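You operate a simulated robot arm through the tools that you are given. There is no shell and no other tool. Be economical: measure what you need, move in short steps, check, and stop when the job is done.

You run a simulated two-armed robot. Do the job below in one go: nothing can be reset, and whatever is moved stays where it is left.

TASK
Pick up the pale grey box marked "DAY" from the plywood board on rack 30 with one hand, pass it to the other hand and put it in the inside of the carton on the packing table. Set down upright: pale grey box.
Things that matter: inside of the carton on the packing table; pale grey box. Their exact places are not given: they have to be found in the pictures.

It is judged by the outcome, as a careful person would: the job done as asked, and still so three seconds after it is handed in. It fails if anything else is knocked over, pushed out of place, dropped, spilled or broken.

THE ROBOT
Two 7-joint arms with two-finger parallel grippers on one trunk, on a base that drives. Base frame: it is fixed to the floor where the robot stands at the start and does not move with it; the origin is under the middle of the robot, x ahead of it, y to its left, z up. Units: m, rad, N and s.
The left shoulder is at the start at [0.05, 0.187, 0.985], the right one opposite. With the tool pointing down near the work surface each hand reaches from about 0.1 to 0.66 m from the robot's upright axis, wherever it stands, measured 20 degrees to its own side. Places, roughly: inside of the carton on the packing table (19x25 c [-0.66, -0.78, 0.84]. Payload 3.43 kg a hand.
Tool frame (each hand has its own): the origin (TCP) lies between the finger pads and is the grasp point; the fingertips stand 0.03 m ahead of it; z points along the fingers, y is the line along which they close. The gripper opens to 0.094 m. The fingers are 0.028 m wide and 0.01 m thick; the gripper's body (0.05 by 0.096 m) begins 0.055 m behind the TCP.
Orientation is told as [roll, pitch, yaw] about the base's x, y, z axes, in that order, counted from this pose: with the fingers straight down and closing along the base's y, the tool's x points along the base's -x, its y along +y and its z along -z.

THE INTERFACE
- The arms move only by the tool jog_arm. It takes "left_plan", "right_plan" or both (then of equal length, played together; a hand with none holds still); each is a list of rows, each a list of 6 numbers: the shift along the tool's x, y, z in units of 200 mm (1.0 is 200 mm), then the turn, a rotation vector about the tool's x, y, z in units of 120 degrees (1.0 is 120 degrees). In form: [[x, y, z, ax, ay, az], ...]. A call has 1 to 8 rows; each row is the pose to reach, as a shift and turn from the pose commanded when the call began, along the tool's axes at that moment. "left_claw" and "right_claw" are, for a hand that has rows, the finger opening in m, from 0 to 0.094, set as the call begins (left out, the last holds). A call with a number of a shift or a turn outside -1 to 1 is refused whole. Rows are played at 5 a second. More than 0.05 m and 0.15 rad between two rows, or a gripper value outside its range, and nothing of the call is played. A pose out of reach is approached as far as the arm can. The call stops where the force on the tool passes 40 N (or 10 N more than at its start, if that is more) or the arm is blocked; 0.2 s more then pass. Each finger travels about 0.153 m/s and halts on what it meets, pressing with about 30 N; the grip force reading is that of the motor and also rises with nothing between the fingers. The clock runs only during rows and for 0.2 s after the last one: add rows that repeat a pose to give the fingers time. It gives the time, the measured TCP pose, the force on the tool (base axes), the opening and the grip force at its end, in the units of the frame above (readings bear some noise), with the torque about the TCP (base axes, N m) and any sound that the robot's microphone picked up, and new pictures: "show" is both (left out), scene, wrist or none (wrist: the cameras of the hands that moved).
- Cameras (640 x 400 px; columns grow to the right, rows downward): "scene" is now at [0.1132, -0.0675, 1.1702]; the picture's right is [-0.71, -0.71, 0.00], its down [-0.26, 0.26, -0.93] and it looks along [0.66, -0.66, -0.36] (base axes); focal length 214 px, centre (320, 200). "left" rides on the left gripper at [0.076, -0.014, -0.103] in its tool frame; the picture's right is [0.18, 0.98, 0.00], its down [-0.75, 0.14, -0.64] and it looks along [-0.63, 0.12, 0.77] (tool axes); focal length 243 px, centre (320, 200). "right" rides on the right gripper at [0.076, 0.014, -0.103] in its tool frame; the picture's right is [-0.18, 0.98, 0.00], its down [-0.75, -0.14, -0.64] and it looks along [-0.63, -0.12, 0.77] (tool axes); focal length 243 px, centre (320, 200).
- lift_body(by): slides the trunk up (or, below 0, down) by that many m; the arms and the scene camera ride with it, the base frame stays. It gives what a move gives, with no picture.
- roll_base(legs): drives the robot by 1 to 6 legs, each [ahead, left, turn to the left] in m, m and rad, along the robot's own axes; the way and the turn of a leg run together, so that a leg with both is an arc; at most 1.5 m and 3.142 rad a leg. The arms and the cameras ride along, it lands a little off, and it stops where it bumps. It gives what a move gives, and a new picture of the scene camera.
- head_to(pan, tilt): turns the head with the scene camera to pan (to the left, within 1.396 rad either way) and tilt (down, from -0.506 to 1.204), counted from straight ahead of the robot. It gives what a move gives, and a new picture of the scene camera.
- measure_at(camera, pixels): for up to 12 pixels [column, row] of the newest picture of that camera ("zoom" is the newest enlarged one), the place [x, y, z] in the base frame of the surface seen there, good to about 0.002 m, but the place of the scene camera against the robot may be out by one fixed shift of up to 0.018 m in any direction. No time passes.
- close_up(camera, box): a new picture of the part [left, top, right, bottom] of that camera's present view, enlarged. No time passes.
- sign_off(): hands the job in; it is judged then, once.

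Work in short steps. Measure before you move; look again where a grasp or a placing could have gone wrong, and mend it. You have 80 turns and 260 pictures in all, those below and enlarged ones among them. Open the grippers and draw the arms clear of the work before you hand the job in, unless the task says otherwise; then end with one line.

The tools are called after ">>>" as name(argument=value, ...) on one line, values as JSON. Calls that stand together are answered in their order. jog_arm: Moves the arms, as the interface text tells. Its arguments: {"type":"object","properties":{"left_plan":{"type":"array","items":{"type":"array","items":{"type":"number"}}},"left_claw":{"type":"number"},"right_plan":{"type":"array","items":{"type":"array","items":{"type":"number"}}},"right_claw":{"type":"number"},"show":{"type":"string","enum":["both","scene","wrist","none"]}},"required":[]} The other tools are called the same way: lift_body (by) slides the trunk up or down; roll_base (legs) drives the base; head_to (pan, tilt) turns the head that bears the scene camera; measure_at (camera, pixels) gives the place of the surface under pixels of a picture; close_up (camera, box) takes an enlarged picture of a part of a camera's view; sign_off () hands the job in.

At the start:

```text
t: 0.0
left_eef_pos: [0.3288, 0.234, 1.0896]
left_orientation: [-0.002, -0.001, 0.002]
left_force: [0.3, -0.3, -0.3]
left_ft_torque: [-0.03, 0.01, -0.01]
left_grip_width: 0.0941
left_grasp_force: 0.0
right_eef_pos: [0.3873, -0.1162, 1.1245]
right_orientation: [0.001, -0.001, 0.001]
right_force: [0.6, 0.3, -0.1]
right_ft_torque: [0.0, -0.03, 0.01]
right_grip_width: 0.094
right_grasp_force: 0.0
trunk travel left (down, up): [-0.2, 0.232]
robot x, y, heading: [0.0033, -0.0034, -0.003]
head pan, tilt: [-0.784, 0.37]
```

scene: 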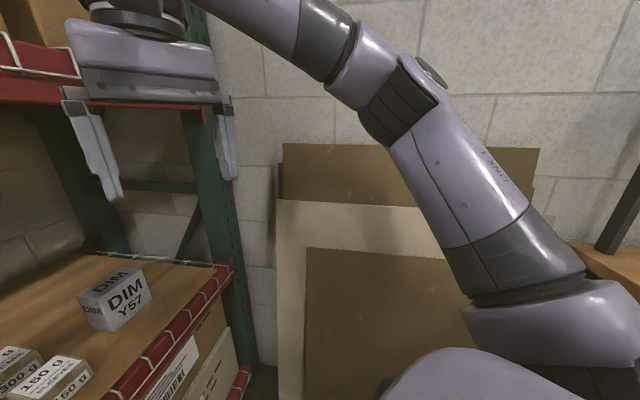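
right: 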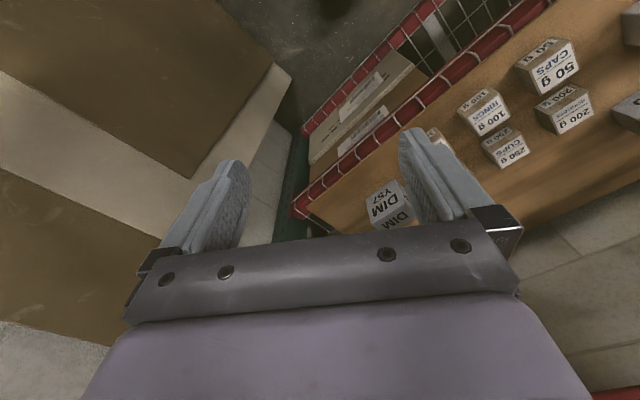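
left: 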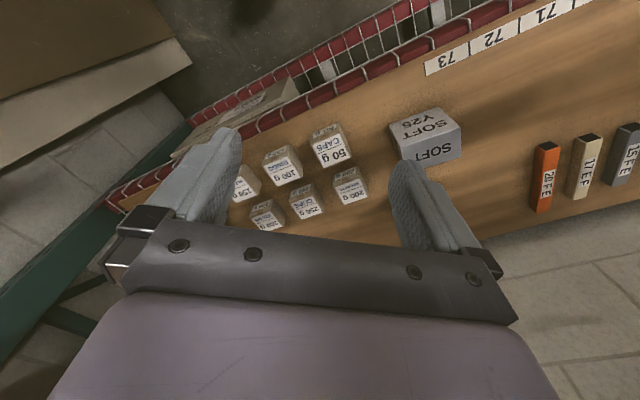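

The pictures show a shelf ahead with a "DIM" box and a "SOFT" box; no "DAY" yet. I turn the head to look along the shelf.

>>> head_to(pan=0.0, tilt=0.5)

>>> head_to(pan=0.7, tilt=0.5)

>>> head_to(pan=-1.39, tilt=0.4)

```text
t: 1.1
left_eef_pos: [0.3288, 0.2335, 1.0892]
left_orientation: [-0.002, -0.003, 0.001]
left_force: [-0.4, -0.3, 0.0]
left_ft_torque: [-0.04, -0.01, 0.0]
left_grip_width: 0.094
left_grasp_force: 0.0
right_eef_pos: [0.387, -0.1162, 1.1248]
right_orientation: [0.0, 0.0, 0.0]
right_force: [0.4, -0.2, 0.4]
right_ft_torque: [0.02, -0.01, -0.03]
right_grip_width: 0.0939
right_grasp_force: 0.1
trunk travel left (down, up): [-0.2, 0.232]
robot x, y, heading: [-0.0004, 0.002, -0.0]
head pan, tilt: [0.0, 0.499]
```

scene: 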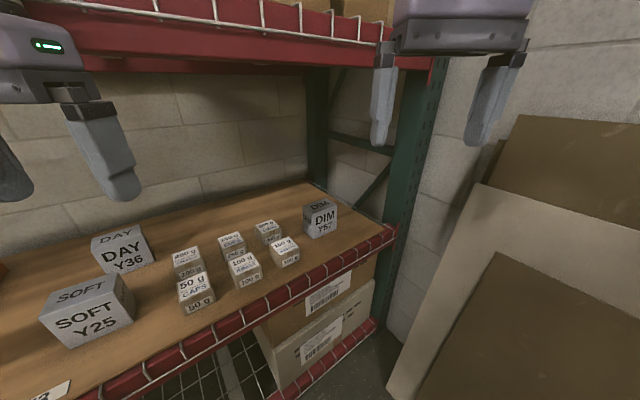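

```text
t: 2.2
left_eef_pos: [0.33, 0.2337, 1.0885]
left_orientation: [0.001, -0.002, 0.001]
left_force: [0.2, -0.1, -0.4]
left_ft_torque: [0.03, 0.0, -0.03]
left_grip_width: 0.0939
left_grasp_force: 0.0
right_eef_pos: [0.3861, -0.117, 1.1241]
right_orientation: [0.002, 0.0, -0.001]
right_force: [-1.0, 0.8, 0.1]
right_ft_torque: [-0.01, -0.02, 0.06]
right_grip_width: 0.0941
right_grasp_force: 0.0
trunk travel left (down, up): [-0.2, 0.232]
robot x, y, heading: [0.0008, -0.0007, 0.002]
head pan, tilt: [0.7, 0.499]
```

scene: 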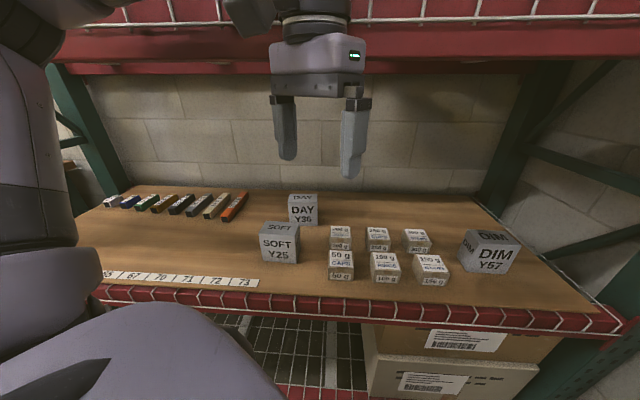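

```text
t: 4.2
left_eef_pos: [0.3289, 0.2341, 1.0885]
left_orientation: [0.0, -0.003, 0.002]
left_force: [0.6, 0.4, -1.0]
left_ft_torque: [0.01, -0.02, 0.0]
left_grip_width: 0.094
left_grasp_force: 0.0
right_eef_pos: [0.3865, -0.1157, 1.125]
right_orientation: [-0.001, -0.002, 0.0]
right_force: [0.1, -0.4, 0.4]
right_ft_torque: [0.03, -0.02, -0.02]
right_grip_width: 0.094
right_grasp_force: 0.1
trunk travel left (down, up): [-0.2, 0.232]
robot x, y, heading: [0.0029, 0.001, 0.004]
head pan, tilt: [-1.389, 0.4]
```

scene: 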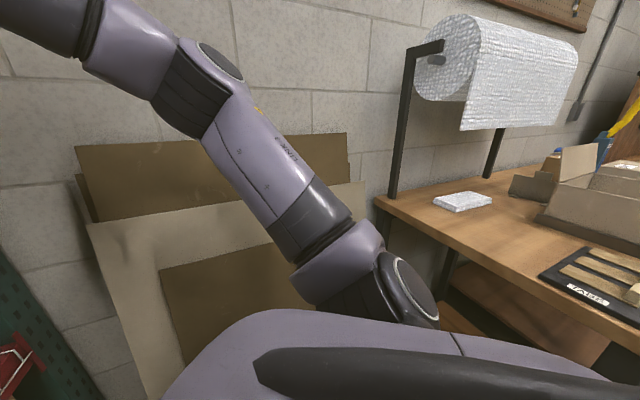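

The DAY box stands behind the SOFT box on a rack turned to my left. I face the head there, and measure.

>>> head_to(pan=0.4, tilt=0.6)

>>> close_up(camera="scene", box=[120, 100, 440, 300])

```text
t: 6.0
left_eef_pos: [0.3288, 0.2331, 1.0889]
left_orientation: [-0.001, -0.001, 0.002]
left_force: [0.2, -0.6, 0.3]
left_ft_torque: [0.01, 0.01, -0.03]
left_grip_width: 0.0941
left_grasp_force: 0.0
right_eef_pos: [0.3868, -0.1161, 1.1257]
right_orientation: [0.0, 0.0, 0.0]
right_force: [0.4, -1.0, -0.8]
right_ft_torque: [0.04, -0.01, 0.02]
right_grip_width: 0.0941
right_grasp_force: 0.1
trunk travel left (down, up): [-0.2, 0.232]
robot x, y, heading: [0.0031, -0.006, -0.001]
head pan, tilt: [0.4, 0.6]
```

scene: 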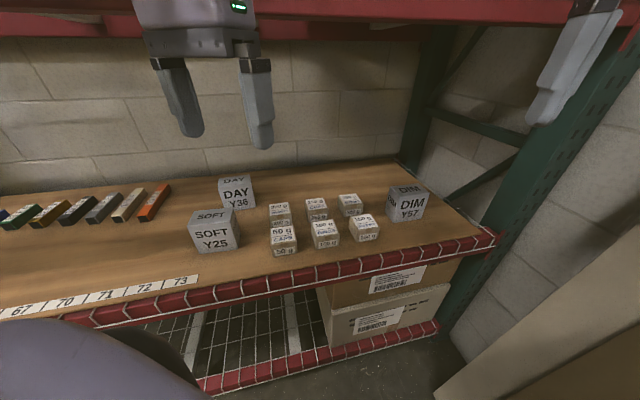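

```text
2.00 times, centred on (280, 200) of scene
```

zoom: 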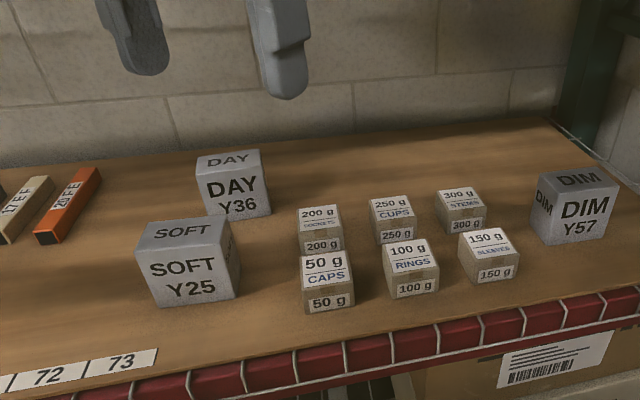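

The DAY box is at zoom (235,185). Measuring its corners, neighbours, board edge and the upper rack beam.

>>> measure_at(camera="zoom", pixels=[[199, 159], [258, 152], [205, 174], [264, 168], [233, 172], [238, 205], [269, 208], [148, 222], [234, 238], [228, 218], [342, 220], [330, 207]])

>>> measure_at(camera="scene", pixels=[[320, 20], [20, 35], [540, 22], [100, 170], [350, 150], [400, 160], [460, 220], [150, 300], [200, 275], [330, 265], [480, 238], [243, 120]])

```text
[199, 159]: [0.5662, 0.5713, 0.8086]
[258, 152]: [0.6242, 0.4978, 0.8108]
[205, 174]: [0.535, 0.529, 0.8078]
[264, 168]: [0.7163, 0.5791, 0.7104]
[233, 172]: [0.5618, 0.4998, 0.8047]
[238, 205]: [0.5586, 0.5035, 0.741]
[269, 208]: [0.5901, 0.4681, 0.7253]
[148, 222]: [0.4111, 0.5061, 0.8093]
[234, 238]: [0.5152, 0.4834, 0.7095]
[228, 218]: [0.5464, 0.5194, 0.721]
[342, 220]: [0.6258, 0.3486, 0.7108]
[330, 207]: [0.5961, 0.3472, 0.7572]
```

```text
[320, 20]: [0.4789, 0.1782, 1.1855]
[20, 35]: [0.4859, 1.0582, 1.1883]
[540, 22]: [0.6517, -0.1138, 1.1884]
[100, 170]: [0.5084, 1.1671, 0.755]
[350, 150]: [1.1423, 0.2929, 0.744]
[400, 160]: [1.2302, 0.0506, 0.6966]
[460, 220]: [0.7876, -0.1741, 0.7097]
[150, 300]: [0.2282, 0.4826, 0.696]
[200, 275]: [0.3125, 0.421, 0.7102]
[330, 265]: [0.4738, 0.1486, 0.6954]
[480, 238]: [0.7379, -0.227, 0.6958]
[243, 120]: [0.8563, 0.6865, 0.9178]
```

DAY sits behind SOFT on a rack facing about 35° left of me, beyond comfortable reach. I back off a bit and turn to face it squarely, keeping the hands clear of the upper beam.

>>> roll_base(legs=[[-0.1, 0, 0], [0, 0, 0.61]])

>>> head_to(pan=0.0, tilt=0.5)

```text
t: 8.8
left_eef_pos: [0.0355, 0.3799, 1.09]
left_orientation: [-0.001, -0.002, 0.612]
left_force: [0.4, -0.5, 0.0]
left_ft_torque: [-0.03, 0.0, 0.05]
left_grip_width: 0.094
left_grasp_force: 0.1
right_eef_pos: [0.2836, 0.1255, 1.1255]
right_orientation: [0.0, 0.0, 0.61]
right_force: [0.5, -0.2, 1.3]
right_ft_torque: [0.01, 0.01, 0.02]
right_grip_width: 0.0942
right_grasp_force: 0.0
trunk travel left (down, up): [-0.2, 0.232]
robot x, y, heading: [-0.1045, -0.0001, 0.611]
head pan, tilt: [0.4, 0.6]
```

scene: 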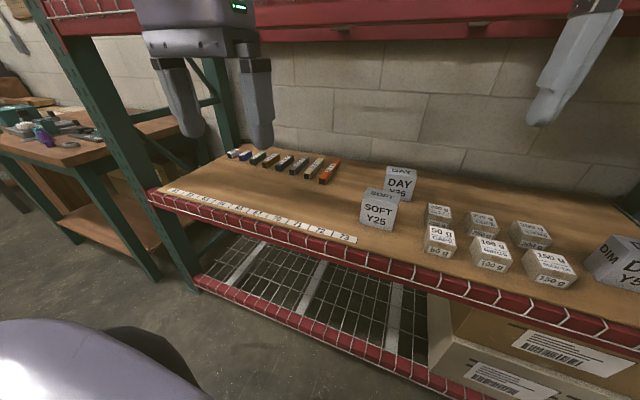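

```text
t: 9.7
left_eef_pos: [0.0362, 0.3799, 1.0892]
left_orientation: [0.0, -0.001, 0.61]
left_force: [0.3, 0.7, 0.1]
left_ft_torque: [-0.01, -0.01, 0.01]
left_grip_width: 0.0942
left_grasp_force: 0.1
right_eef_pos: [0.2836, 0.1245, 1.1259]
right_orientation: [0.002, 0.0, 0.61]
right_force: [-0.2, 0.2, 0.0]
right_ft_torque: [0.02, -0.03, 0.0]
right_grip_width: 0.0939
right_grasp_force: 0.0
trunk travel left (down, up): [-0.2, 0.232]
robot x, y, heading: [-0.1029, 0.0036, 0.61]
head pan, tilt: [0.0, 0.499]
```

scene: 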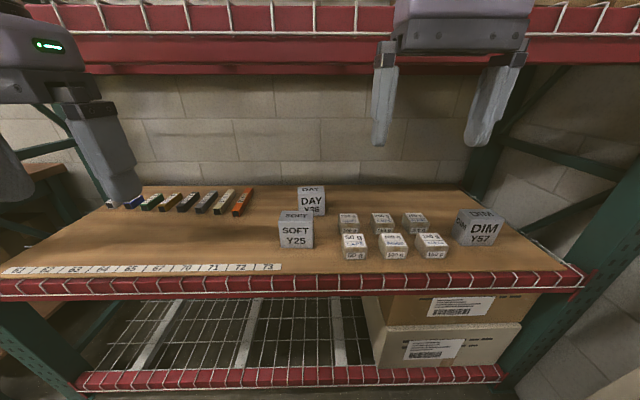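

Now squared to the rack. Enlarge DAY/SOFT and measure.

>>> close_up(camera="scene", box=[260, 170, 388, 250])

>>> measure_at(camera="scene", pixels=[[320, 60], [320, 69], [320, 45], [320, 90], [150, 278], [500, 276], [320, 150], [200, 60]])

```text
5.00 times, centred on (324, 210) of scene
```

zoom: 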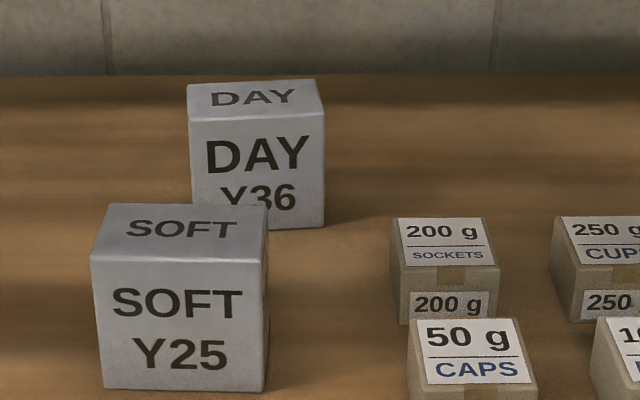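

```text
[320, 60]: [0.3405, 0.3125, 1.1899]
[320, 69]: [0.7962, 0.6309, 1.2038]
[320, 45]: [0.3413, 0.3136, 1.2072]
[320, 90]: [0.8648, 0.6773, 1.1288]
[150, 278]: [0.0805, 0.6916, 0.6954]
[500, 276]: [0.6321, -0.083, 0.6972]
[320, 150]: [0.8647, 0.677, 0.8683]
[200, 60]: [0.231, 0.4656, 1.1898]
```

>>> measure_at(camera="zoom", pixels=[[191, 87], [314, 83], [193, 119], [322, 114], [256, 118], [196, 195], [321, 222], [96, 257], [262, 262], [110, 207], [264, 207], [405, 270]])

```text
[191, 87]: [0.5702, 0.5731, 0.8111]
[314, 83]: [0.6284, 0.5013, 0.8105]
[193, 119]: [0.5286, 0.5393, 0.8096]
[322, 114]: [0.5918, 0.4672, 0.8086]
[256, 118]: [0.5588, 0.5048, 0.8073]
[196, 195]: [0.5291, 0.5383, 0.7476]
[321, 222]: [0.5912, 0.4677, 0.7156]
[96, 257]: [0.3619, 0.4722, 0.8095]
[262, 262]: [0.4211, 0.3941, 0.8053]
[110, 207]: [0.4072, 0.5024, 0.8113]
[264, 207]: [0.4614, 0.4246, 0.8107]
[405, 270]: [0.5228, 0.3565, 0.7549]
```

DAY is about 0.095 wide, 0.053 deep and 0.10 tall, so it must be gripped front-to-back. Plan: the left hand comes from the left with a tilt and grips low, and the right hand later takes it from above. First I rotate the left hand (camera up) and retract the right hand.

>>> jog_arm(left_plan=[[0, 0, 0, 0.02981, 0.02981, -0.05721], [0, 0, 0, 0.05962, 0.05962, -0.11442], [0, 0, 0, 0.08943, 0.08943, -0.17163], [0, 0, 0, 0.11924, 0.11924, -0.22884], [0, 0, 0, 0.14905, 0.14905, -0.28605], [0, 0, 0, 0.17886, 0.17886, -0.34326]], right_plan=[[0.14, -0.08, 0, 0, 0, 0], [0.28, -0.16, 0, 0, 0, 0], [0.42, -0.24, 0, 0, 0, 0], [0.56, -0.32, 0, 0, 0, 0], [0.7, -0.4, 0, 0, 0, 0], [0.85, -0.5, 0, 0, 0, 0]], show="none")

>>> jog_arm(left_plan=[[0, 0, 0, 0.02981, 0.02981, -0.05721], [0, 0, 0, 0.05962, 0.05962, -0.11442], [0, 0, 0, 0.08943, 0.08943, -0.17163], [0, 0, 0, 0.11924, 0.11924, -0.22884], [0, 0, 0, 0.14905, 0.14905, -0.28605], [0, 0, 0, 0.17886, 0.17886, -0.34326], [0, 0, 0, 0.17886, 0.17886, -0.34326]], show="both")

```text
t: 11.1
left_eef_pos: [0.0362, 0.38, 1.0892]
left_orientation: [-0.228, 0.468, 1.293]
left_force: [-1.1, -0.4, -0.3]
left_ft_torque: [0.0, 0.0, 0.0]
left_grip_width: 0.0942
left_grasp_force: 0.0
right_eef_pos: [0.2004, -0.0542, 1.1243]
right_orientation: [0.001, 0.001, 0.609]
right_force: [-0.3, 0.3, -1.1]
right_ft_torque: [0.02, -0.01, -0.01]
right_grip_width: 0.0939
right_grasp_force: 0.0
trunk travel left (down, up): [-0.2, 0.232]
robot x, y, heading: [-0.1012, 0.0024, 0.608]
head pan, tilt: [0.0, 0.499]
```

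```text
t: 12.7
left_eef_pos: [0.035, 0.3806, 1.0875]
left_orientation: [-0.001, 0.961, 2.182]
left_force: [0.4, -1.0, 0.5]
left_ft_torque: [-0.02, -0.01, -0.01]
left_grip_width: 0.0941
left_grasp_force: 0.0
right_eef_pos: [0.2009, -0.0538, 1.1258]
right_orientation: [0.0, 0.0, 0.609]
right_force: [-0.8, -1.1, -0.5]
right_ft_torque: [-0.01, 0.0, -0.02]
right_grip_width: 0.094
right_grasp_force: 0.2
trunk travel left (down, up): [-0.2, 0.232]
robot x, y, heading: [-0.102, 0.0025, 0.61]
head pan, tilt: [0.0, 0.499]
```

scene: 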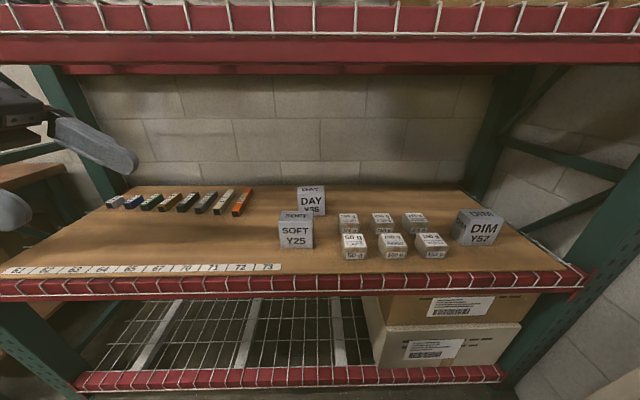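
left: 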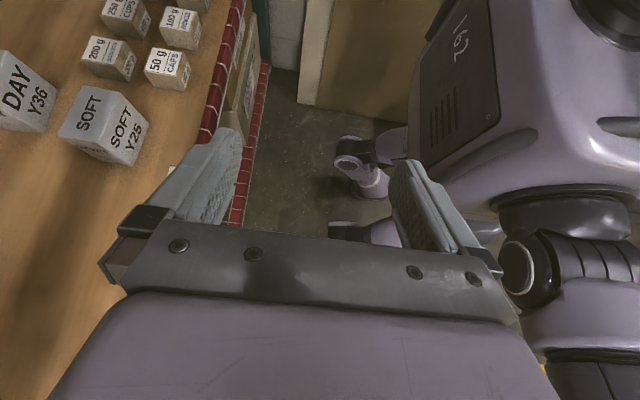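

Orientation as wanted. Lower the left hand to z≈0.91, between box tops and the upper beam, then drive forward and a bit to the right.

>>> jog_arm(left_plan=[[-0.1825, 0, 0.128, 0, 0, 0], [-0.365, 0, 0.256, 0, 0, 0], [-0.5475, 0, 0.384, 0, 0, 0], [-0.73, 0, 0.511, 0, 0, 0]], show="none")

>>> roll_base(legs=[[0, -0.07, 0], [0.2, 0, 0]])

>>> close_up(camera="left", box=[0, 0, 640, 400])

```text
t: 13.7
left_eef_pos: [0.0351, 0.3811, 0.9094]
left_orientation: [-0.005, 0.962, 2.179]
left_force: [0.2, 0.2, -0.1]
left_ft_torque: [0.0, -0.01, 0.01]
left_grip_width: 0.0939
left_grasp_force: 0.1
right_eef_pos: [0.201, -0.0536, 1.1254]
right_orientation: [0.0, -0.002, 0.61]
right_force: [0.7, 0.4, 0.0]
right_ft_torque: [-0.02, 0.01, -0.01]
right_grip_width: 0.0942
right_grasp_force: 0.0
trunk travel left (down, up): [-0.2, 0.232]
robot x, y, heading: [-0.1009, 0.0012, 0.612]
head pan, tilt: [0.0, 0.499]
```

```text
t: 16.1
left_eef_pos: [0.2377, 0.4389, 0.9076]
left_orientation: [-0.001, 0.962, 2.179]
left_force: [-0.1, -0.6, 0.2]
left_ft_torque: [-0.03, 0.02, 0.03]
left_grip_width: 0.0941
left_grasp_force: 0.0
right_eef_pos: [0.4037, 0.0037, 1.1245]
right_orientation: [0.0, -0.001, 0.609]
right_force: [-0.5, -0.2, 0.7]
right_ft_torque: [0.01, 0.01, 0.02]
right_grip_width: 0.0939
right_grasp_force: 0.0
trunk travel left (down, up): [-0.2, 0.232]
robot x, y, heading: [0.1022, 0.0577, 0.611]
head pan, tilt: [0.0, 0.499]
```

scene: 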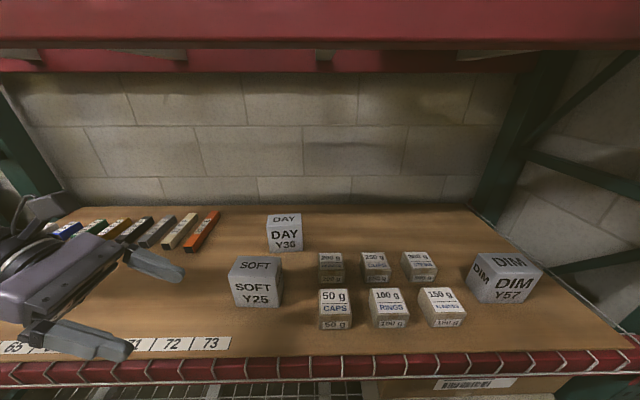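

```text
1.00 times, centred on (320, 200) of left (not enlarged: the box is as wide or as high as the picture)
```

zoom: 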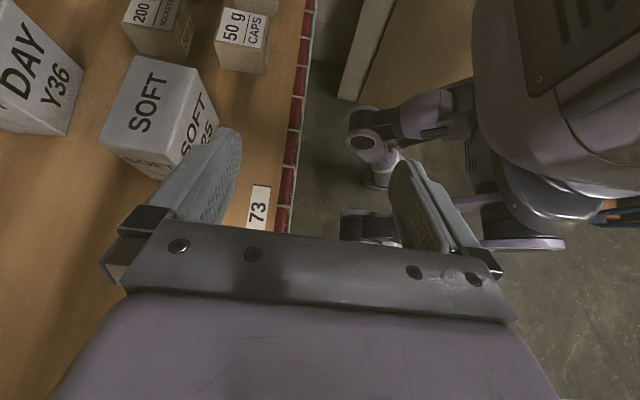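

Path is clear; I move the left hand forward 0.2 m under the beam at the same height, then look with its camera.

>>> jog_arm(left_plan=[[0, -0.24, 0, 0, 0, 0], [0, -0.48, 0, 0, 0, 0], [0, -0.72, 0, 0, 0, 0], [0, -0.96, 0, 0, 0, 0]], show="both")

```text
t: 17.1
left_eef_pos: [0.3943, 0.5469, 0.9126]
left_orientation: [-0.003, 0.959, 2.18]
left_force: [0.4, -0.2, -0.3]
left_ft_torque: [-0.01, 0.0, -0.03]
left_grip_width: 0.094
left_grasp_force: 0.1
left hand out of reach, approached as far as the arm can: row 4
right_eef_pos: [0.4032, 0.0039, 1.1241]
right_orientation: [-0.001, 0.0, 0.609]
right_force: [1.1, -0.8, -0.8]
right_ft_torque: [0.01, 0.01, 0.04]
right_grip_width: 0.0941
right_grasp_force: 0.0
trunk travel left (down, up): [-0.2, 0.232]
robot x, y, heading: [0.1082, 0.062, 0.605]
head pan, tilt: [0.0, 0.499]
```

scene: 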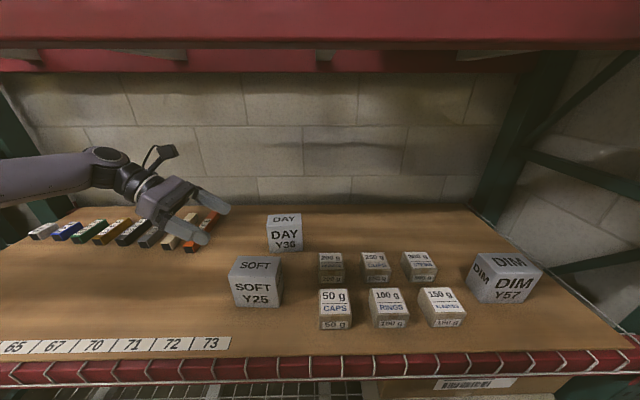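
left: 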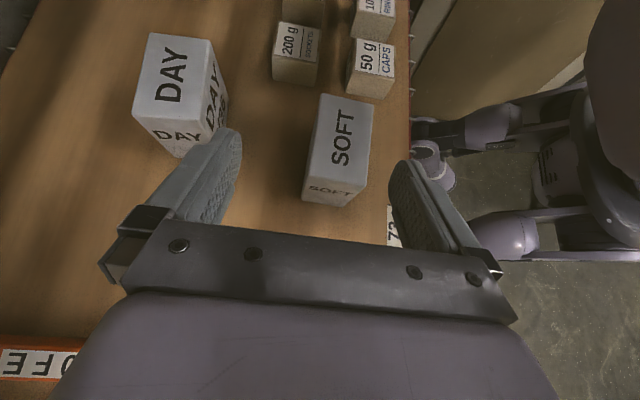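

The arm runs out at about 0.51 m ahead. Before re-parking, I measure DAY with the left camera (top corners near (148,33), (212,42), (197,128), (134,114)).

>>> measure_at(camera="left", pixels=[[150, 36], [210, 44], [196, 126], [137, 113], [172, 80], [323, 97], [371, 103], [365, 188], [305, 178], [250, 180], [100, 150]])

>>> measure_at(camera="scene", pixels=[[269, 216], [300, 215], [268, 227], [302, 227], [302, 248], [198, 250], [215, 213], [320, 290]])

```text
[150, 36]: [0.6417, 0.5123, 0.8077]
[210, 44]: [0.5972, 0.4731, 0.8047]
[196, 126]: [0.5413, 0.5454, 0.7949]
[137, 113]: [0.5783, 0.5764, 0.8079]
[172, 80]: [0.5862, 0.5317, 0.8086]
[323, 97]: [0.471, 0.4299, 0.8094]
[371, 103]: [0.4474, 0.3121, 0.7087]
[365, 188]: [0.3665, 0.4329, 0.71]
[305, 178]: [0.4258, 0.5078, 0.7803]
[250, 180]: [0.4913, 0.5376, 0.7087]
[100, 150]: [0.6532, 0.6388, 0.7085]
```

```text
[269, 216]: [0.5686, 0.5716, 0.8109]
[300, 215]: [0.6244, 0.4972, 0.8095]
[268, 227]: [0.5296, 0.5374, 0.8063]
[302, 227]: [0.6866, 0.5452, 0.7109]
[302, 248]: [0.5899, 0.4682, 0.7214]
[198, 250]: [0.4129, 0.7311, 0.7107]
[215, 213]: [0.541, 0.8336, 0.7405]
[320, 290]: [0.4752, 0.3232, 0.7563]
```

The left camera puts DAY's centre at about (0.590, 0.527), yaw about 0.71, top z 0.809; the scene camera reads ~0.011 off. I park further left and a little nearer.

>>> roll_base(legs=[[0, 0.1, 0], [0.07, 0, 0]])

```text
t: 19.2
left_eef_pos: [0.3546, 0.6408, 0.911]
left_orientation: [-0.003, 0.955, 2.183]
left_force: [0.2, -1.2, -0.4]
left_ft_torque: [0.03, -0.01, -0.01]
left_grip_width: 0.094
left_grasp_force: 0.0
right_eef_pos: [0.3642, 0.0968, 1.1238]
right_orientation: [0.001, 0.005, 0.608]
right_force: [0.5, 0.7, -0.4]
right_ft_torque: [-0.04, -0.01, -0.02]
right_grip_width: 0.094
right_grasp_force: 0.0
trunk travel left (down, up): [-0.2, 0.232]
robot x, y, heading: [0.0659, 0.1491, 0.615]
head pan, tilt: [0.0, 0.499]
stopped in leg 2: the robot was blocked; the commanded pose is now the measured one
```

scene: 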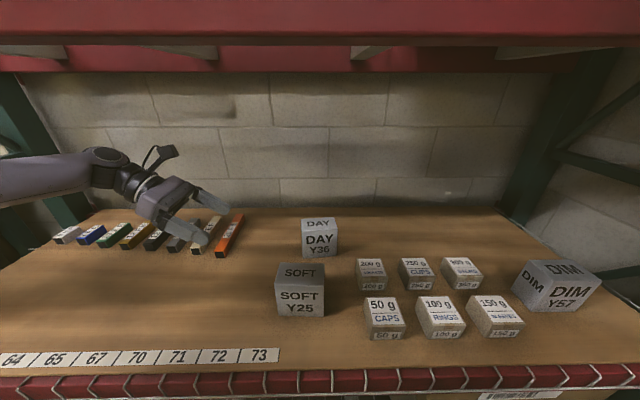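

The base touches the rack at 0.33 m from its axis. To gain reach I back off slightly and turn right 0.45 rad, which swings the left shoulder forward; the hand stays 8 cm above the box tops.

>>> roll_base(legs=[[-0.04, 0.0, 0], [0, 0, -0.45]])

```text
t: 21.4
left_eef_pos: [0.5062, 0.4434, 0.912]
left_orientation: [-0.004, 0.956, 1.732]
left_force: [0.2, 0.2, -0.8]
left_ft_torque: [0.0, -0.02, 0.01]
left_grip_width: 0.0939
left_grasp_force: 0.0
right_eef_pos: [0.2793, -0.0506, 1.1237]
right_orientation: [-0.002, 0.004, 0.157]
right_force: [0.7, -0.5, -0.6]
right_ft_torque: [-0.01, 0.01, -0.01]
right_grip_width: 0.0938
right_grasp_force: 0.1
trunk travel left (down, up): [-0.2, 0.232]
robot x, y, heading: [0.0277, 0.1259, 0.158]
head pan, tilt: [0.0, 0.499]
```

scene: 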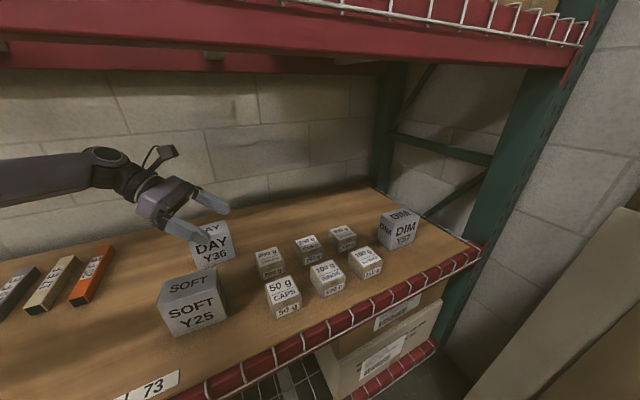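

Now yaw the left tool to match the box (2.28) and move it to a point left of DAY, still high (z≈0.90).

>>> jog_arm(left_plan=[[-0.126, -0.049, -0.157, 0.0536, 0, -0.0378], [-0.252, -0.098, -0.314, 0.1071, 0, -0.0757], [-0.379, -0.147, -0.472, 0.1607, 0, -0.1135], [-0.505, -0.196, -0.629, 0.2142, 0, -0.1513], [-0.505, -0.196, -0.629, 0.2142, 0, -0.1513]])

```text
t: 22.6
left_eef_pos: [0.5173, 0.6085, 0.9023]
left_orientation: [-0.002, 0.959, 2.284]
left_force: [0.3, -0.4, 0.8]
left_ft_torque: [-0.02, -0.02, 0.01]
left_grip_width: 0.094
left_grasp_force: 0.1
right_eef_pos: [0.2777, -0.0515, 1.1246]
right_orientation: [0.0, 0.003, 0.158]
right_force: [-0.5, -0.6, 0.4]
right_ft_torque: [0.02, 0.02, 0.01]
right_grip_width: 0.094
right_grasp_force: 0.1
trunk travel left (down, up): [-0.2, 0.232]
robot x, y, heading: [0.0306, 0.1276, 0.159]
head pan, tilt: [0.0, 0.499]
```

scene: 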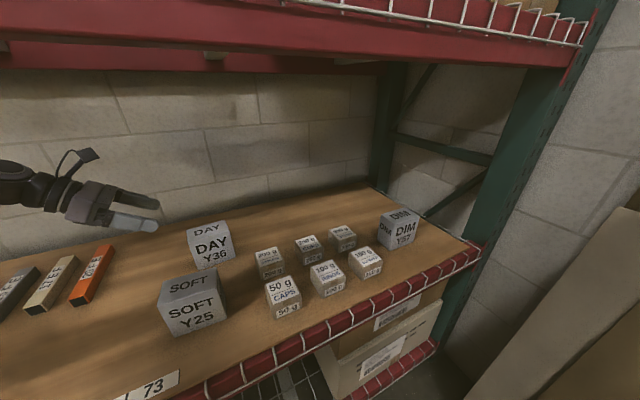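
left: 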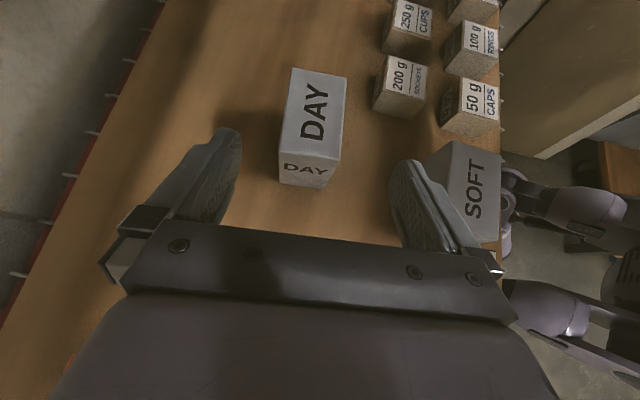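

Reached well and the DAY box is between the fingers in the left view. Measure its corners there for precise alignment.

>>> close_up(camera="left", box=[240, 50, 400, 200])

>>> measure_at(camera="left", pixels=[[293, 70], [345, 79], [339, 157], [283, 148], [310, 110], [283, 180], [323, 185], [306, 165], [250, 130], [380, 160], [260, 210]])

```text
2.67 times, centred on (320, 125) of left
```

zoom: 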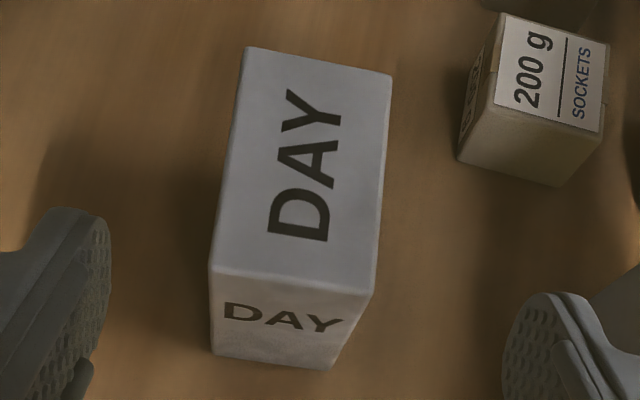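

```text
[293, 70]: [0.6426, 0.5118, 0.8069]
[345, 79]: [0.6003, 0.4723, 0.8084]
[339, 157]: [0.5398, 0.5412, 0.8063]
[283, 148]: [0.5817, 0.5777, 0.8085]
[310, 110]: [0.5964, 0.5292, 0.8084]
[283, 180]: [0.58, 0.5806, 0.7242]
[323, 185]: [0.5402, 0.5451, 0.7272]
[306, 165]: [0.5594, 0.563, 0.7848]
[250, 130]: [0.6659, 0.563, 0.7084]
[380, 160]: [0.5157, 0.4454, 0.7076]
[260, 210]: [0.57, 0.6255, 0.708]
```

DAY: centre (0.591, 0.526), yaw 0.733, about 0.092×0.057×0.10, board z 0.708. Descend to the pre-grasp 0.10 m short of the grasp point along the tool axis.

>>> jog_arm(left_plan=[[-0.181, 0.001, 0.142, 0.004, 0, -0.003], [-0.3625, 0.002, 0.2845, 0.0078, 0, -0.0055], [-0.3625, 0.002, 0.2845, 0.0078, 0, -0.0055]], show="wrist")

```text
t: 23.4
left_eef_pos: [0.4988, 0.5944, 0.8287]
left_orientation: [-0.005, 0.956, 2.303]
left_force: [-0.6, 0.0, 0.0]
left_ft_torque: [0.0, -0.01, 0.01]
left_grip_width: 0.0936
left_grasp_force: 0.1
left hand out of reach, approached as far as the arm can: row 1, 2, 3
right_eef_pos: [0.2791, -0.052, 1.124]
right_orientation: [0.0, 0.003, 0.158]
right_force: [1.3, -0.1, 0.0]
right_ft_torque: [-0.02, -0.02, 0.0]
right_grip_width: 0.094
right_grasp_force: 0.1
trunk travel left (down, up): [-0.2, 0.232]
robot x, y, heading: [0.0325, 0.1271, 0.163]
head pan, tilt: [0.0, 0.499]
```

left: 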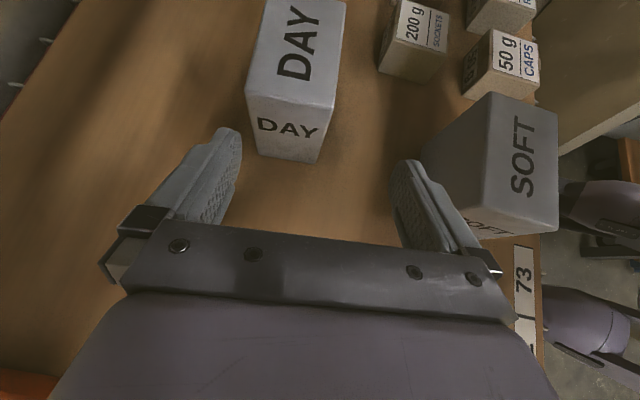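

Out of reach when low with the shoulder this high. I go back up, lower the trunk 0.1 m, and edge a bit nearer to the rack.

>>> jog_arm(left_plan=[[0.137, 0, -0.096, 0, 0, 0], [0.273, 0, -0.193, 0, 0, 0], [0.4085, 0, -0.2885, 0, 0, 0]], show="none")

>>> roll_base(legs=[[0.027, 0.013, 0]])

>>> lift_body(by=-0.1)

>>> close_up(camera="left", box=[0, 0, 640, 400])

```text
t: 24.2
left_eef_pos: [0.4989, 0.5936, 0.929]
left_orientation: [-0.002, 0.956, 2.302]
left_force: [-0.5, 0.2, 0.2]
left_ft_torque: [-0.01, -0.01, 0.02]
left_grip_width: 0.094
left_grasp_force: 0.1
right_eef_pos: [0.2778, -0.0519, 1.1246]
right_orientation: [0.0, 0.003, 0.158]
right_force: [-0.9, -0.5, 0.1]
right_ft_torque: [-0.02, -0.02, 0.02]
right_grip_width: 0.0941
right_grasp_force: 0.1
trunk travel left (down, up): [-0.2, 0.232]
robot x, y, heading: [0.0298, 0.1263, 0.162]
head pan, tilt: [0.0, 0.499]
```

```text
t: 25.0
left_eef_pos: [0.5232, 0.6111, 0.9296]
left_orientation: [-0.003, 0.956, 2.306]
left_force: [0.2, 0.6, 0.2]
left_ft_torque: [-0.01, -0.02, -0.01]
left_grip_width: 0.0938
left_grasp_force: 0.0
right_eef_pos: [0.3032, -0.0337, 1.1233]
right_orientation: [-0.001, 0.002, 0.158]
right_force: [0.0, 0.4, 0.4]
right_ft_torque: [-0.01, -0.01, 0.02]
right_grip_width: 0.0938
right_grasp_force: 0.0
trunk travel left (down, up): [-0.2, 0.232]
robot x, y, heading: [0.0531, 0.1425, 0.157]
head pan, tilt: [0.0, 0.499]
```

scene: 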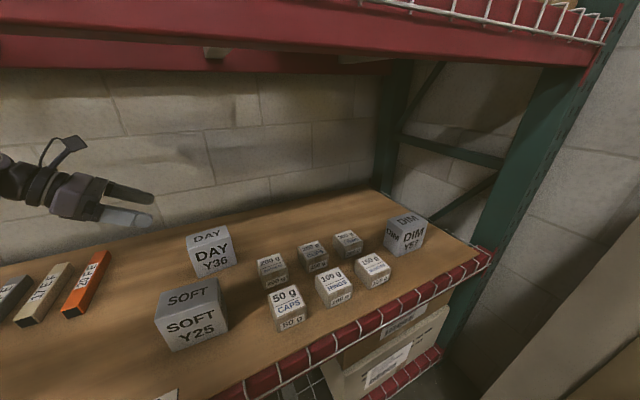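

```text
t: 26.3
left_eef_pos: [0.5239, 0.6111, 0.8295]
left_orientation: [-0.004, 0.959, 2.302]
left_force: [0.7, 0.2, -0.1]
left_ft_torque: [-0.01, -0.05, 0.01]
left_grip_width: 0.0939
left_grasp_force: 0.0
right_eef_pos: [0.3028, -0.035, 1.0239]
right_orientation: [0.0, 0.006, 0.159]
right_force: [-0.3, -0.5, 0.0]
right_ft_torque: [0.0, -0.03, 0.0]
right_grip_width: 0.0942
right_grasp_force: 0.1
trunk travel left (down, up): [-0.1, 0.332]
robot x, y, heading: [0.0524, 0.1421, 0.159]
head pan, tilt: [0.0, 0.499]
```

```text
1.00 times, centred on (320, 200) of left (not enlarged: the box is as wide or as high as the picture)
```

zoom: 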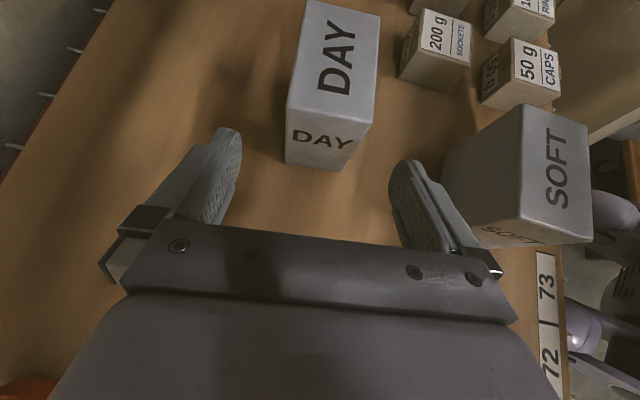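

Now TCP is (0.524, 0.611, 0.830). Shift to the axis line of the box and advance part of the way, then check.

>>> jog_arm(left_plan=[[-0.073, 0.036, 0.0655, 0, 0, 0], [-0.073, 0.036, 0.2, 0, 0, 0], [-0.073, 0.036, 0.2, 0, 0, 0]], left_claw=0.094, show="both")

```text
t: 27.1
left_eef_pos: [0.5342, 0.5879, 0.7935]
left_orientation: [-0.004, 0.958, 2.301]
left_force: [-0.2, 0.2, -0.5]
left_ft_torque: [0.0, 0.02, -0.03]
left_grip_width: 0.0937
left_grasp_force: 0.0
right_eef_pos: [0.3025, -0.035, 1.024]
right_orientation: [0.001, 0.004, 0.157]
right_force: [0.4, 1.0, 0.1]
right_ft_torque: [0.01, 0.0, -0.04]
right_grip_width: 0.0937
right_grasp_force: 0.1
trunk travel left (down, up): [-0.1, 0.332]
robot x, y, heading: [0.0545, 0.1469, 0.162]
head pan, tilt: [0.0, 0.499]
```

scene: 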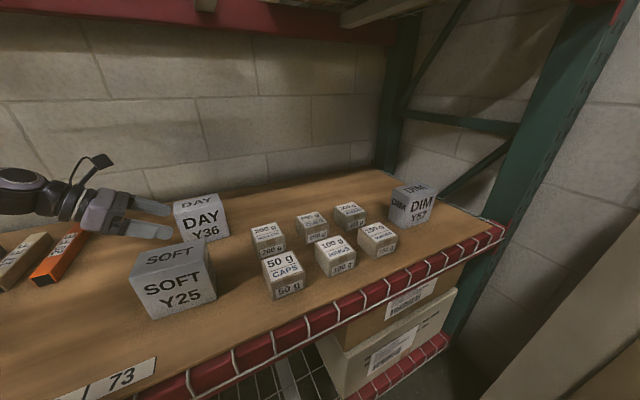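
left: 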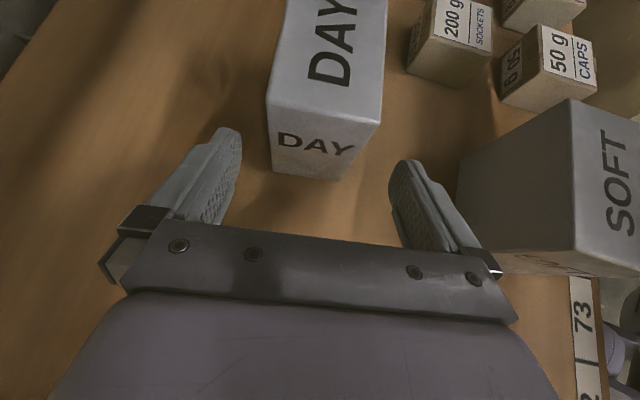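

Aligned; remaining is almost pure tool-z, 0.073 m. Advance.

>>> jog_arm(left_plan=[[0, 0, 0.12, 0, 0, 0], [0, 0, 0.24, 0, 0, 0], [0.0025, -0.003, 0.3635, 0, 0, 0], [0.0025, -0.003, 0.3635, 0, 0, 0]], show="both")

```text
t: 28.1
left_eef_pos: [0.5745, 0.5431, 0.7524]
left_orientation: [-0.004, 0.953, 2.303]
left_force: [-0.1, 0.0, 0.5]
left_ft_torque: [0.0, -0.01, 0.01]
left_grip_width: 0.0941
left_grasp_force: 0.0
right_eef_pos: [0.3024, -0.0342, 1.0236]
right_orientation: [0.0, 0.001, 0.158]
right_force: [-0.3, 0.2, -0.2]
right_ft_torque: [0.0, -0.02, -0.01]
right_grip_width: 0.094
right_grasp_force: 0.0
trunk travel left (down, up): [-0.1, 0.332]
robot x, y, heading: [0.0554, 0.1459, 0.16]
head pan, tilt: [0.0, 0.499]
```

scene: 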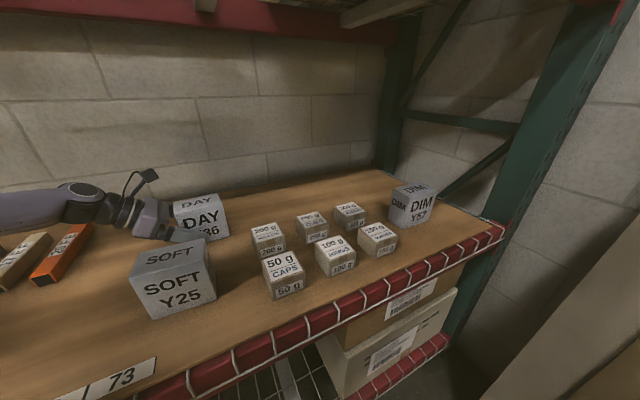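
left: 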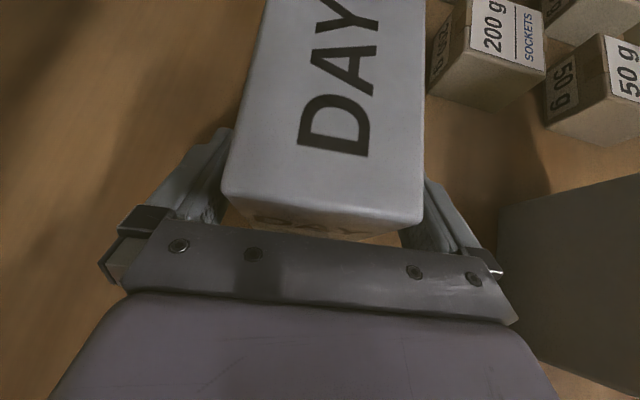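

The box is between the fingers with no contact. Close.

>>> jog_arm(left_plan=[[0, 0, 0, 0, 0, 0], [0, 0, 0, 0, 0, 0], [0, 0, 0, 0, 0, 0]], left_claw=0.03, show="wrist")

```text
t: 28.9
left_eef_pos: [0.5735, 0.5435, 0.754]
left_orientation: [-0.005, 0.954, 2.302]
left_force: [0.3, 0.2, 0.4]
left_ft_torque: [-0.06, -0.1, 0.04]
left_grip_width: 0.0661
left_grasp_force: 30.1
right_eef_pos: [0.3014, -0.0343, 1.0223]
right_orientation: [0.0, 0.002, 0.158]
right_force: [0.4, -0.1, -0.2]
right_ft_torque: [0.0, -0.01, -0.01]
right_grip_width: 0.0937
right_grasp_force: 0.0
trunk travel left (down, up): [-0.1, 0.332]
robot x, y, heading: [0.053, 0.1433, 0.161]
head pan, tilt: [0.0, 0.499]
```

left: 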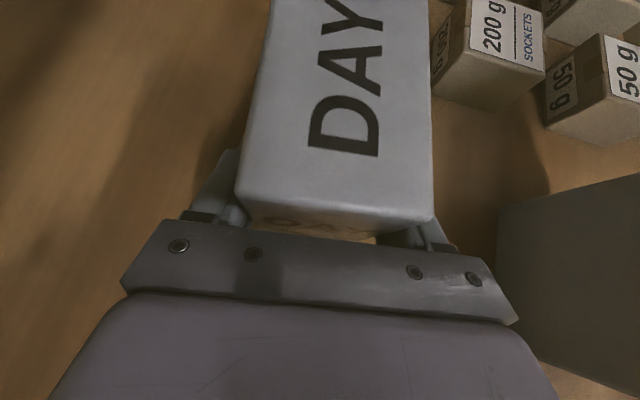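

Gripped at 0.066 m, 30 N. Lift by 0.12 m.

>>> jog_arm(left_plan=[[0.082, 0, -0.058, 0, 0, 0], [0.163, 0, -0.115, 0, 0, 0], [0.327, 0, -0.231, 0, 0, 0], [0.49, 0, -0.346, 0, 0, 0], [0.53, 0, -0.375, 0, 0, 0]])

```text
t: 30.1
left_eef_pos: [0.5749, 0.5442, 0.881]
left_orientation: [0.001, 0.956, 2.305]
left_force: [-0.8, -0.4, -1.7]
left_ft_torque: [0.0, 0.03, -0.04]
left_grip_width: 0.0659
left_grasp_force: 29.9
right_eef_pos: [0.3036, -0.0339, 1.0235]
right_orientation: [0.0, 0.004, 0.155]
right_force: [-0.2, 0.1, 0.6]
right_ft_torque: [0.0, 0.04, 0.0]
right_grip_width: 0.094
right_grasp_force: 0.1
trunk travel left (down, up): [-0.1, 0.332]
robot x, y, heading: [0.0536, 0.1437, 0.16]
head pan, tilt: [0.0, 0.499]
```

scene: 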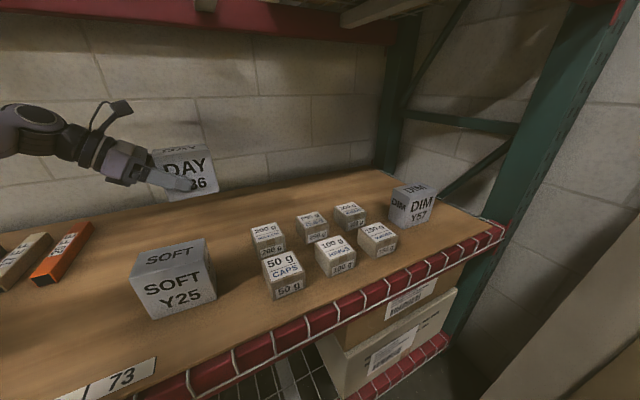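
left: 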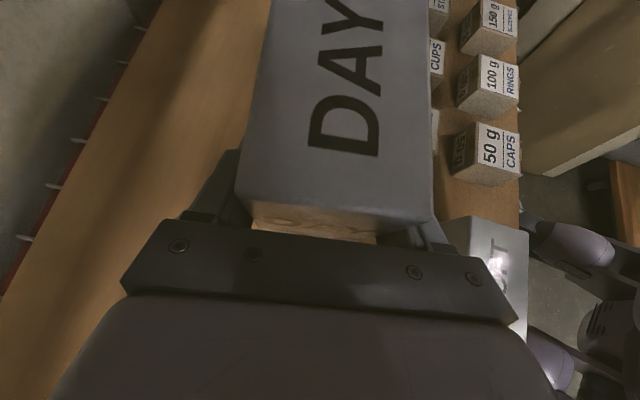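

Held securely, bottom 2.7 cm above SOFT's top. Drive straight back away from the rack 0.3 m.

>>> roll_base(legs=[[-0.27, -0.131, 0]])

>>> head_to(pan=-1.39, tilt=0.5)

```text
t: 32.2
left_eef_pos: [0.329, 0.3715, 0.8812]
left_orientation: [-0.001, 0.958, 2.302]
left_force: [0.0, 0.0, -1.0]
left_ft_torque: [0.03, -0.01, 0.02]
left_grip_width: 0.066
left_grasp_force: 29.8
right_eef_pos: [0.0568, -0.2067, 1.0241]
right_orientation: [0.0, 0.003, 0.158]
right_force: [-0.7, -0.1, -0.9]
right_ft_torque: [0.02, 0.02, 0.0]
right_grip_width: 0.0939
right_grasp_force: 0.1
trunk travel left (down, up): [-0.1, 0.332]
robot x, y, heading: [-0.1919, -0.0308, 0.162]
head pan, tilt: [0.0, 0.499]
```

scene: 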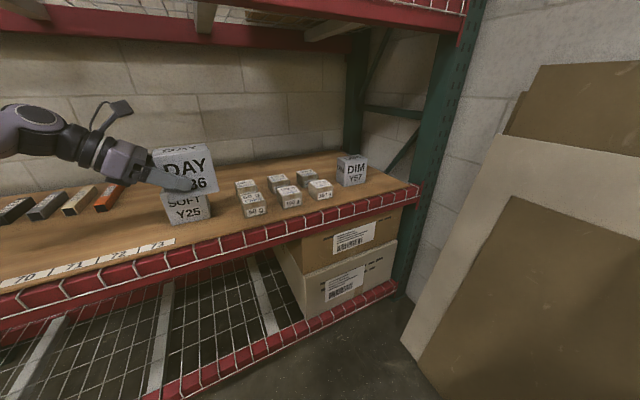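

```text
t: 33.7
left_eef_pos: [0.3291, 0.3709, 0.8822]
left_orientation: [-0.002, 0.956, 2.303]
left_force: [0.1, 0.5, -2.9]
left_ft_torque: [0.04, 0.06, -0.01]
left_grip_width: 0.0662
left_grasp_force: 29.7
right_eef_pos: [0.0564, -0.2068, 1.0253]
right_orientation: [-0.001, 0.003, 0.156]
right_force: [0.2, 0.3, 0.4]
right_ft_torque: [0.01, 0.01, 0.0]
right_grip_width: 0.094
right_grasp_force: 0.1
trunk travel left (down, up): [-0.1, 0.332]
robot x, y, heading: [-0.1877, -0.0293, 0.155]
head pan, tilt: [-1.389, 0.499]
```

scene: 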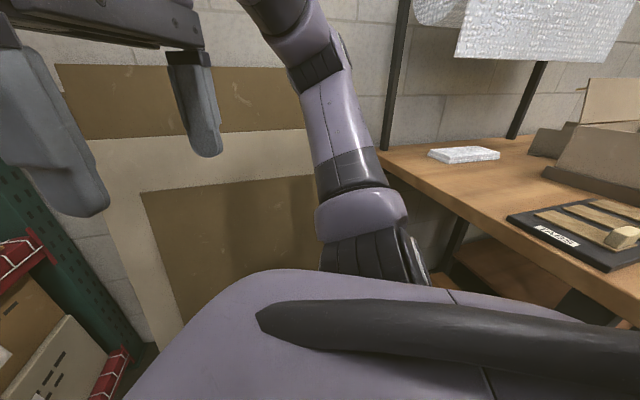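

Measure the table edge to know the free space.

>>> measure_at(camera="scene", pixels=[[385, 152], [470, 208], [560, 262], [630, 305], [540, 235], [600, 155], [550, 172], [545, 140]])

```text
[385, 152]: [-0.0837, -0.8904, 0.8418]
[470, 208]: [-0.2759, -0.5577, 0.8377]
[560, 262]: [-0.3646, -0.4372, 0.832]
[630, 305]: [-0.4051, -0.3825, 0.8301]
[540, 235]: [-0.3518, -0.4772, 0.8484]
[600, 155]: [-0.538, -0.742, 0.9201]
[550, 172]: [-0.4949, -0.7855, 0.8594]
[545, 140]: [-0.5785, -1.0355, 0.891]
```

Table top z≈0.84 with its edge 0.37 m from my axis; the aisle is about 1 m. I bring the box in front of me (local ~0.42 ahead) and square it to my heading for the handover.

>>> jog_arm(left_plan=[[0.0514, 0.1718, 0.0728, -0.028, 0, 0.0198], [0.1028, 0.3435, 0.1455, -0.0561, 0, 0.0396], [0.1541, 0.5153, 0.2183, -0.0842, 0, 0.0594], [0.2055, 0.687, 0.291, -0.1122, 0, 0.0792]], show="none")

>>> jog_arm(left_plan=[[0.0774, 0.1394, 0.1096, -0.028, 0, 0.0198], [0.1548, 0.2788, 0.2192, -0.0561, 0, 0.0396], [0.2322, 0.4181, 0.3288, -0.0842, 0, 0.0594], [0.3096, 0.5575, 0.4384, -0.1122, 0, 0.0792], [0.3096, 0.5575, 0.4384, -0.1122, 0, 0.0792]], show="none")

>>> head_to(pan=0.0, tilt=0.6)

```text
t: 34.7
left_eef_pos: [0.2724, 0.225, 0.8808]
left_orientation: [-0.001, 0.957, 2.013]
left_force: [-0.3, 0.0, -1.5]
left_ft_torque: [0.04, 0.0, 0.0]
left_grip_width: 0.0659
left_grasp_force: 30.5
right_eef_pos: [0.0572, -0.2077, 1.0251]
right_orientation: [-0.001, 0.003, 0.156]
right_force: [-0.7, 0.1, -0.3]
right_ft_torque: [0.01, 0.02, -0.01]
right_grip_width: 0.0939
right_grasp_force: 0.0
trunk travel left (down, up): [-0.1, 0.332]
robot x, y, heading: [-0.1921, -0.0257, 0.157]
head pan, tilt: [-1.389, 0.499]
```

```text
t: 35.9
left_eef_pos: [0.2203, 0.0812, 0.881]
left_orientation: [-0.003, 0.955, 1.726]
left_force: [0.5, 0.0, -1.5]
left_ft_torque: [0.04, 0.06, -0.02]
left_grip_width: 0.0657
left_grasp_force: 29.8
right_eef_pos: [0.057, -0.2076, 1.025]
right_orientation: [0.0, 0.004, 0.158]
right_force: [0.7, -0.6, -0.4]
right_ft_torque: [-0.02, 0.03, 0.0]
right_grip_width: 0.0941
right_grasp_force: 0.1
trunk travel left (down, up): [-0.1, 0.332]
robot x, y, heading: [-0.1911, -0.0311, 0.158]
head pan, tilt: [-1.389, 0.499]
```

```text
t: 37.4
left_eef_pos: [0.2208, 0.082, 0.8813]
left_orientation: [-0.001, 0.957, 1.726]
left_force: [-0.1, 0.5, -1.1]
left_ft_torque: [0.04, 0.01, 0.02]
left_grip_width: 0.0662
left_grasp_force: 29.9
right_eef_pos: [0.058, -0.2077, 1.0226]
right_orientation: [-0.001, 0.003, 0.157]
right_force: [0.4, -0.2, 0.3]
right_ft_torque: [-0.02, 0.01, 0.02]
right_grip_width: 0.0942
right_grasp_force: 0.1
trunk travel left (down, up): [-0.1, 0.332]
robot x, y, heading: [-0.1898, -0.0303, 0.158]
head pan, tilt: [0.0, 0.6]
```

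scene: 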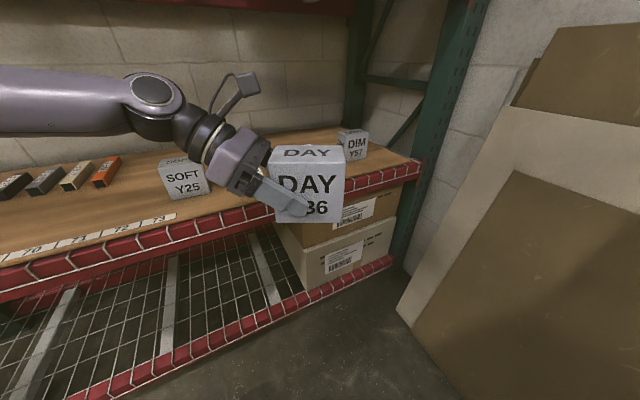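

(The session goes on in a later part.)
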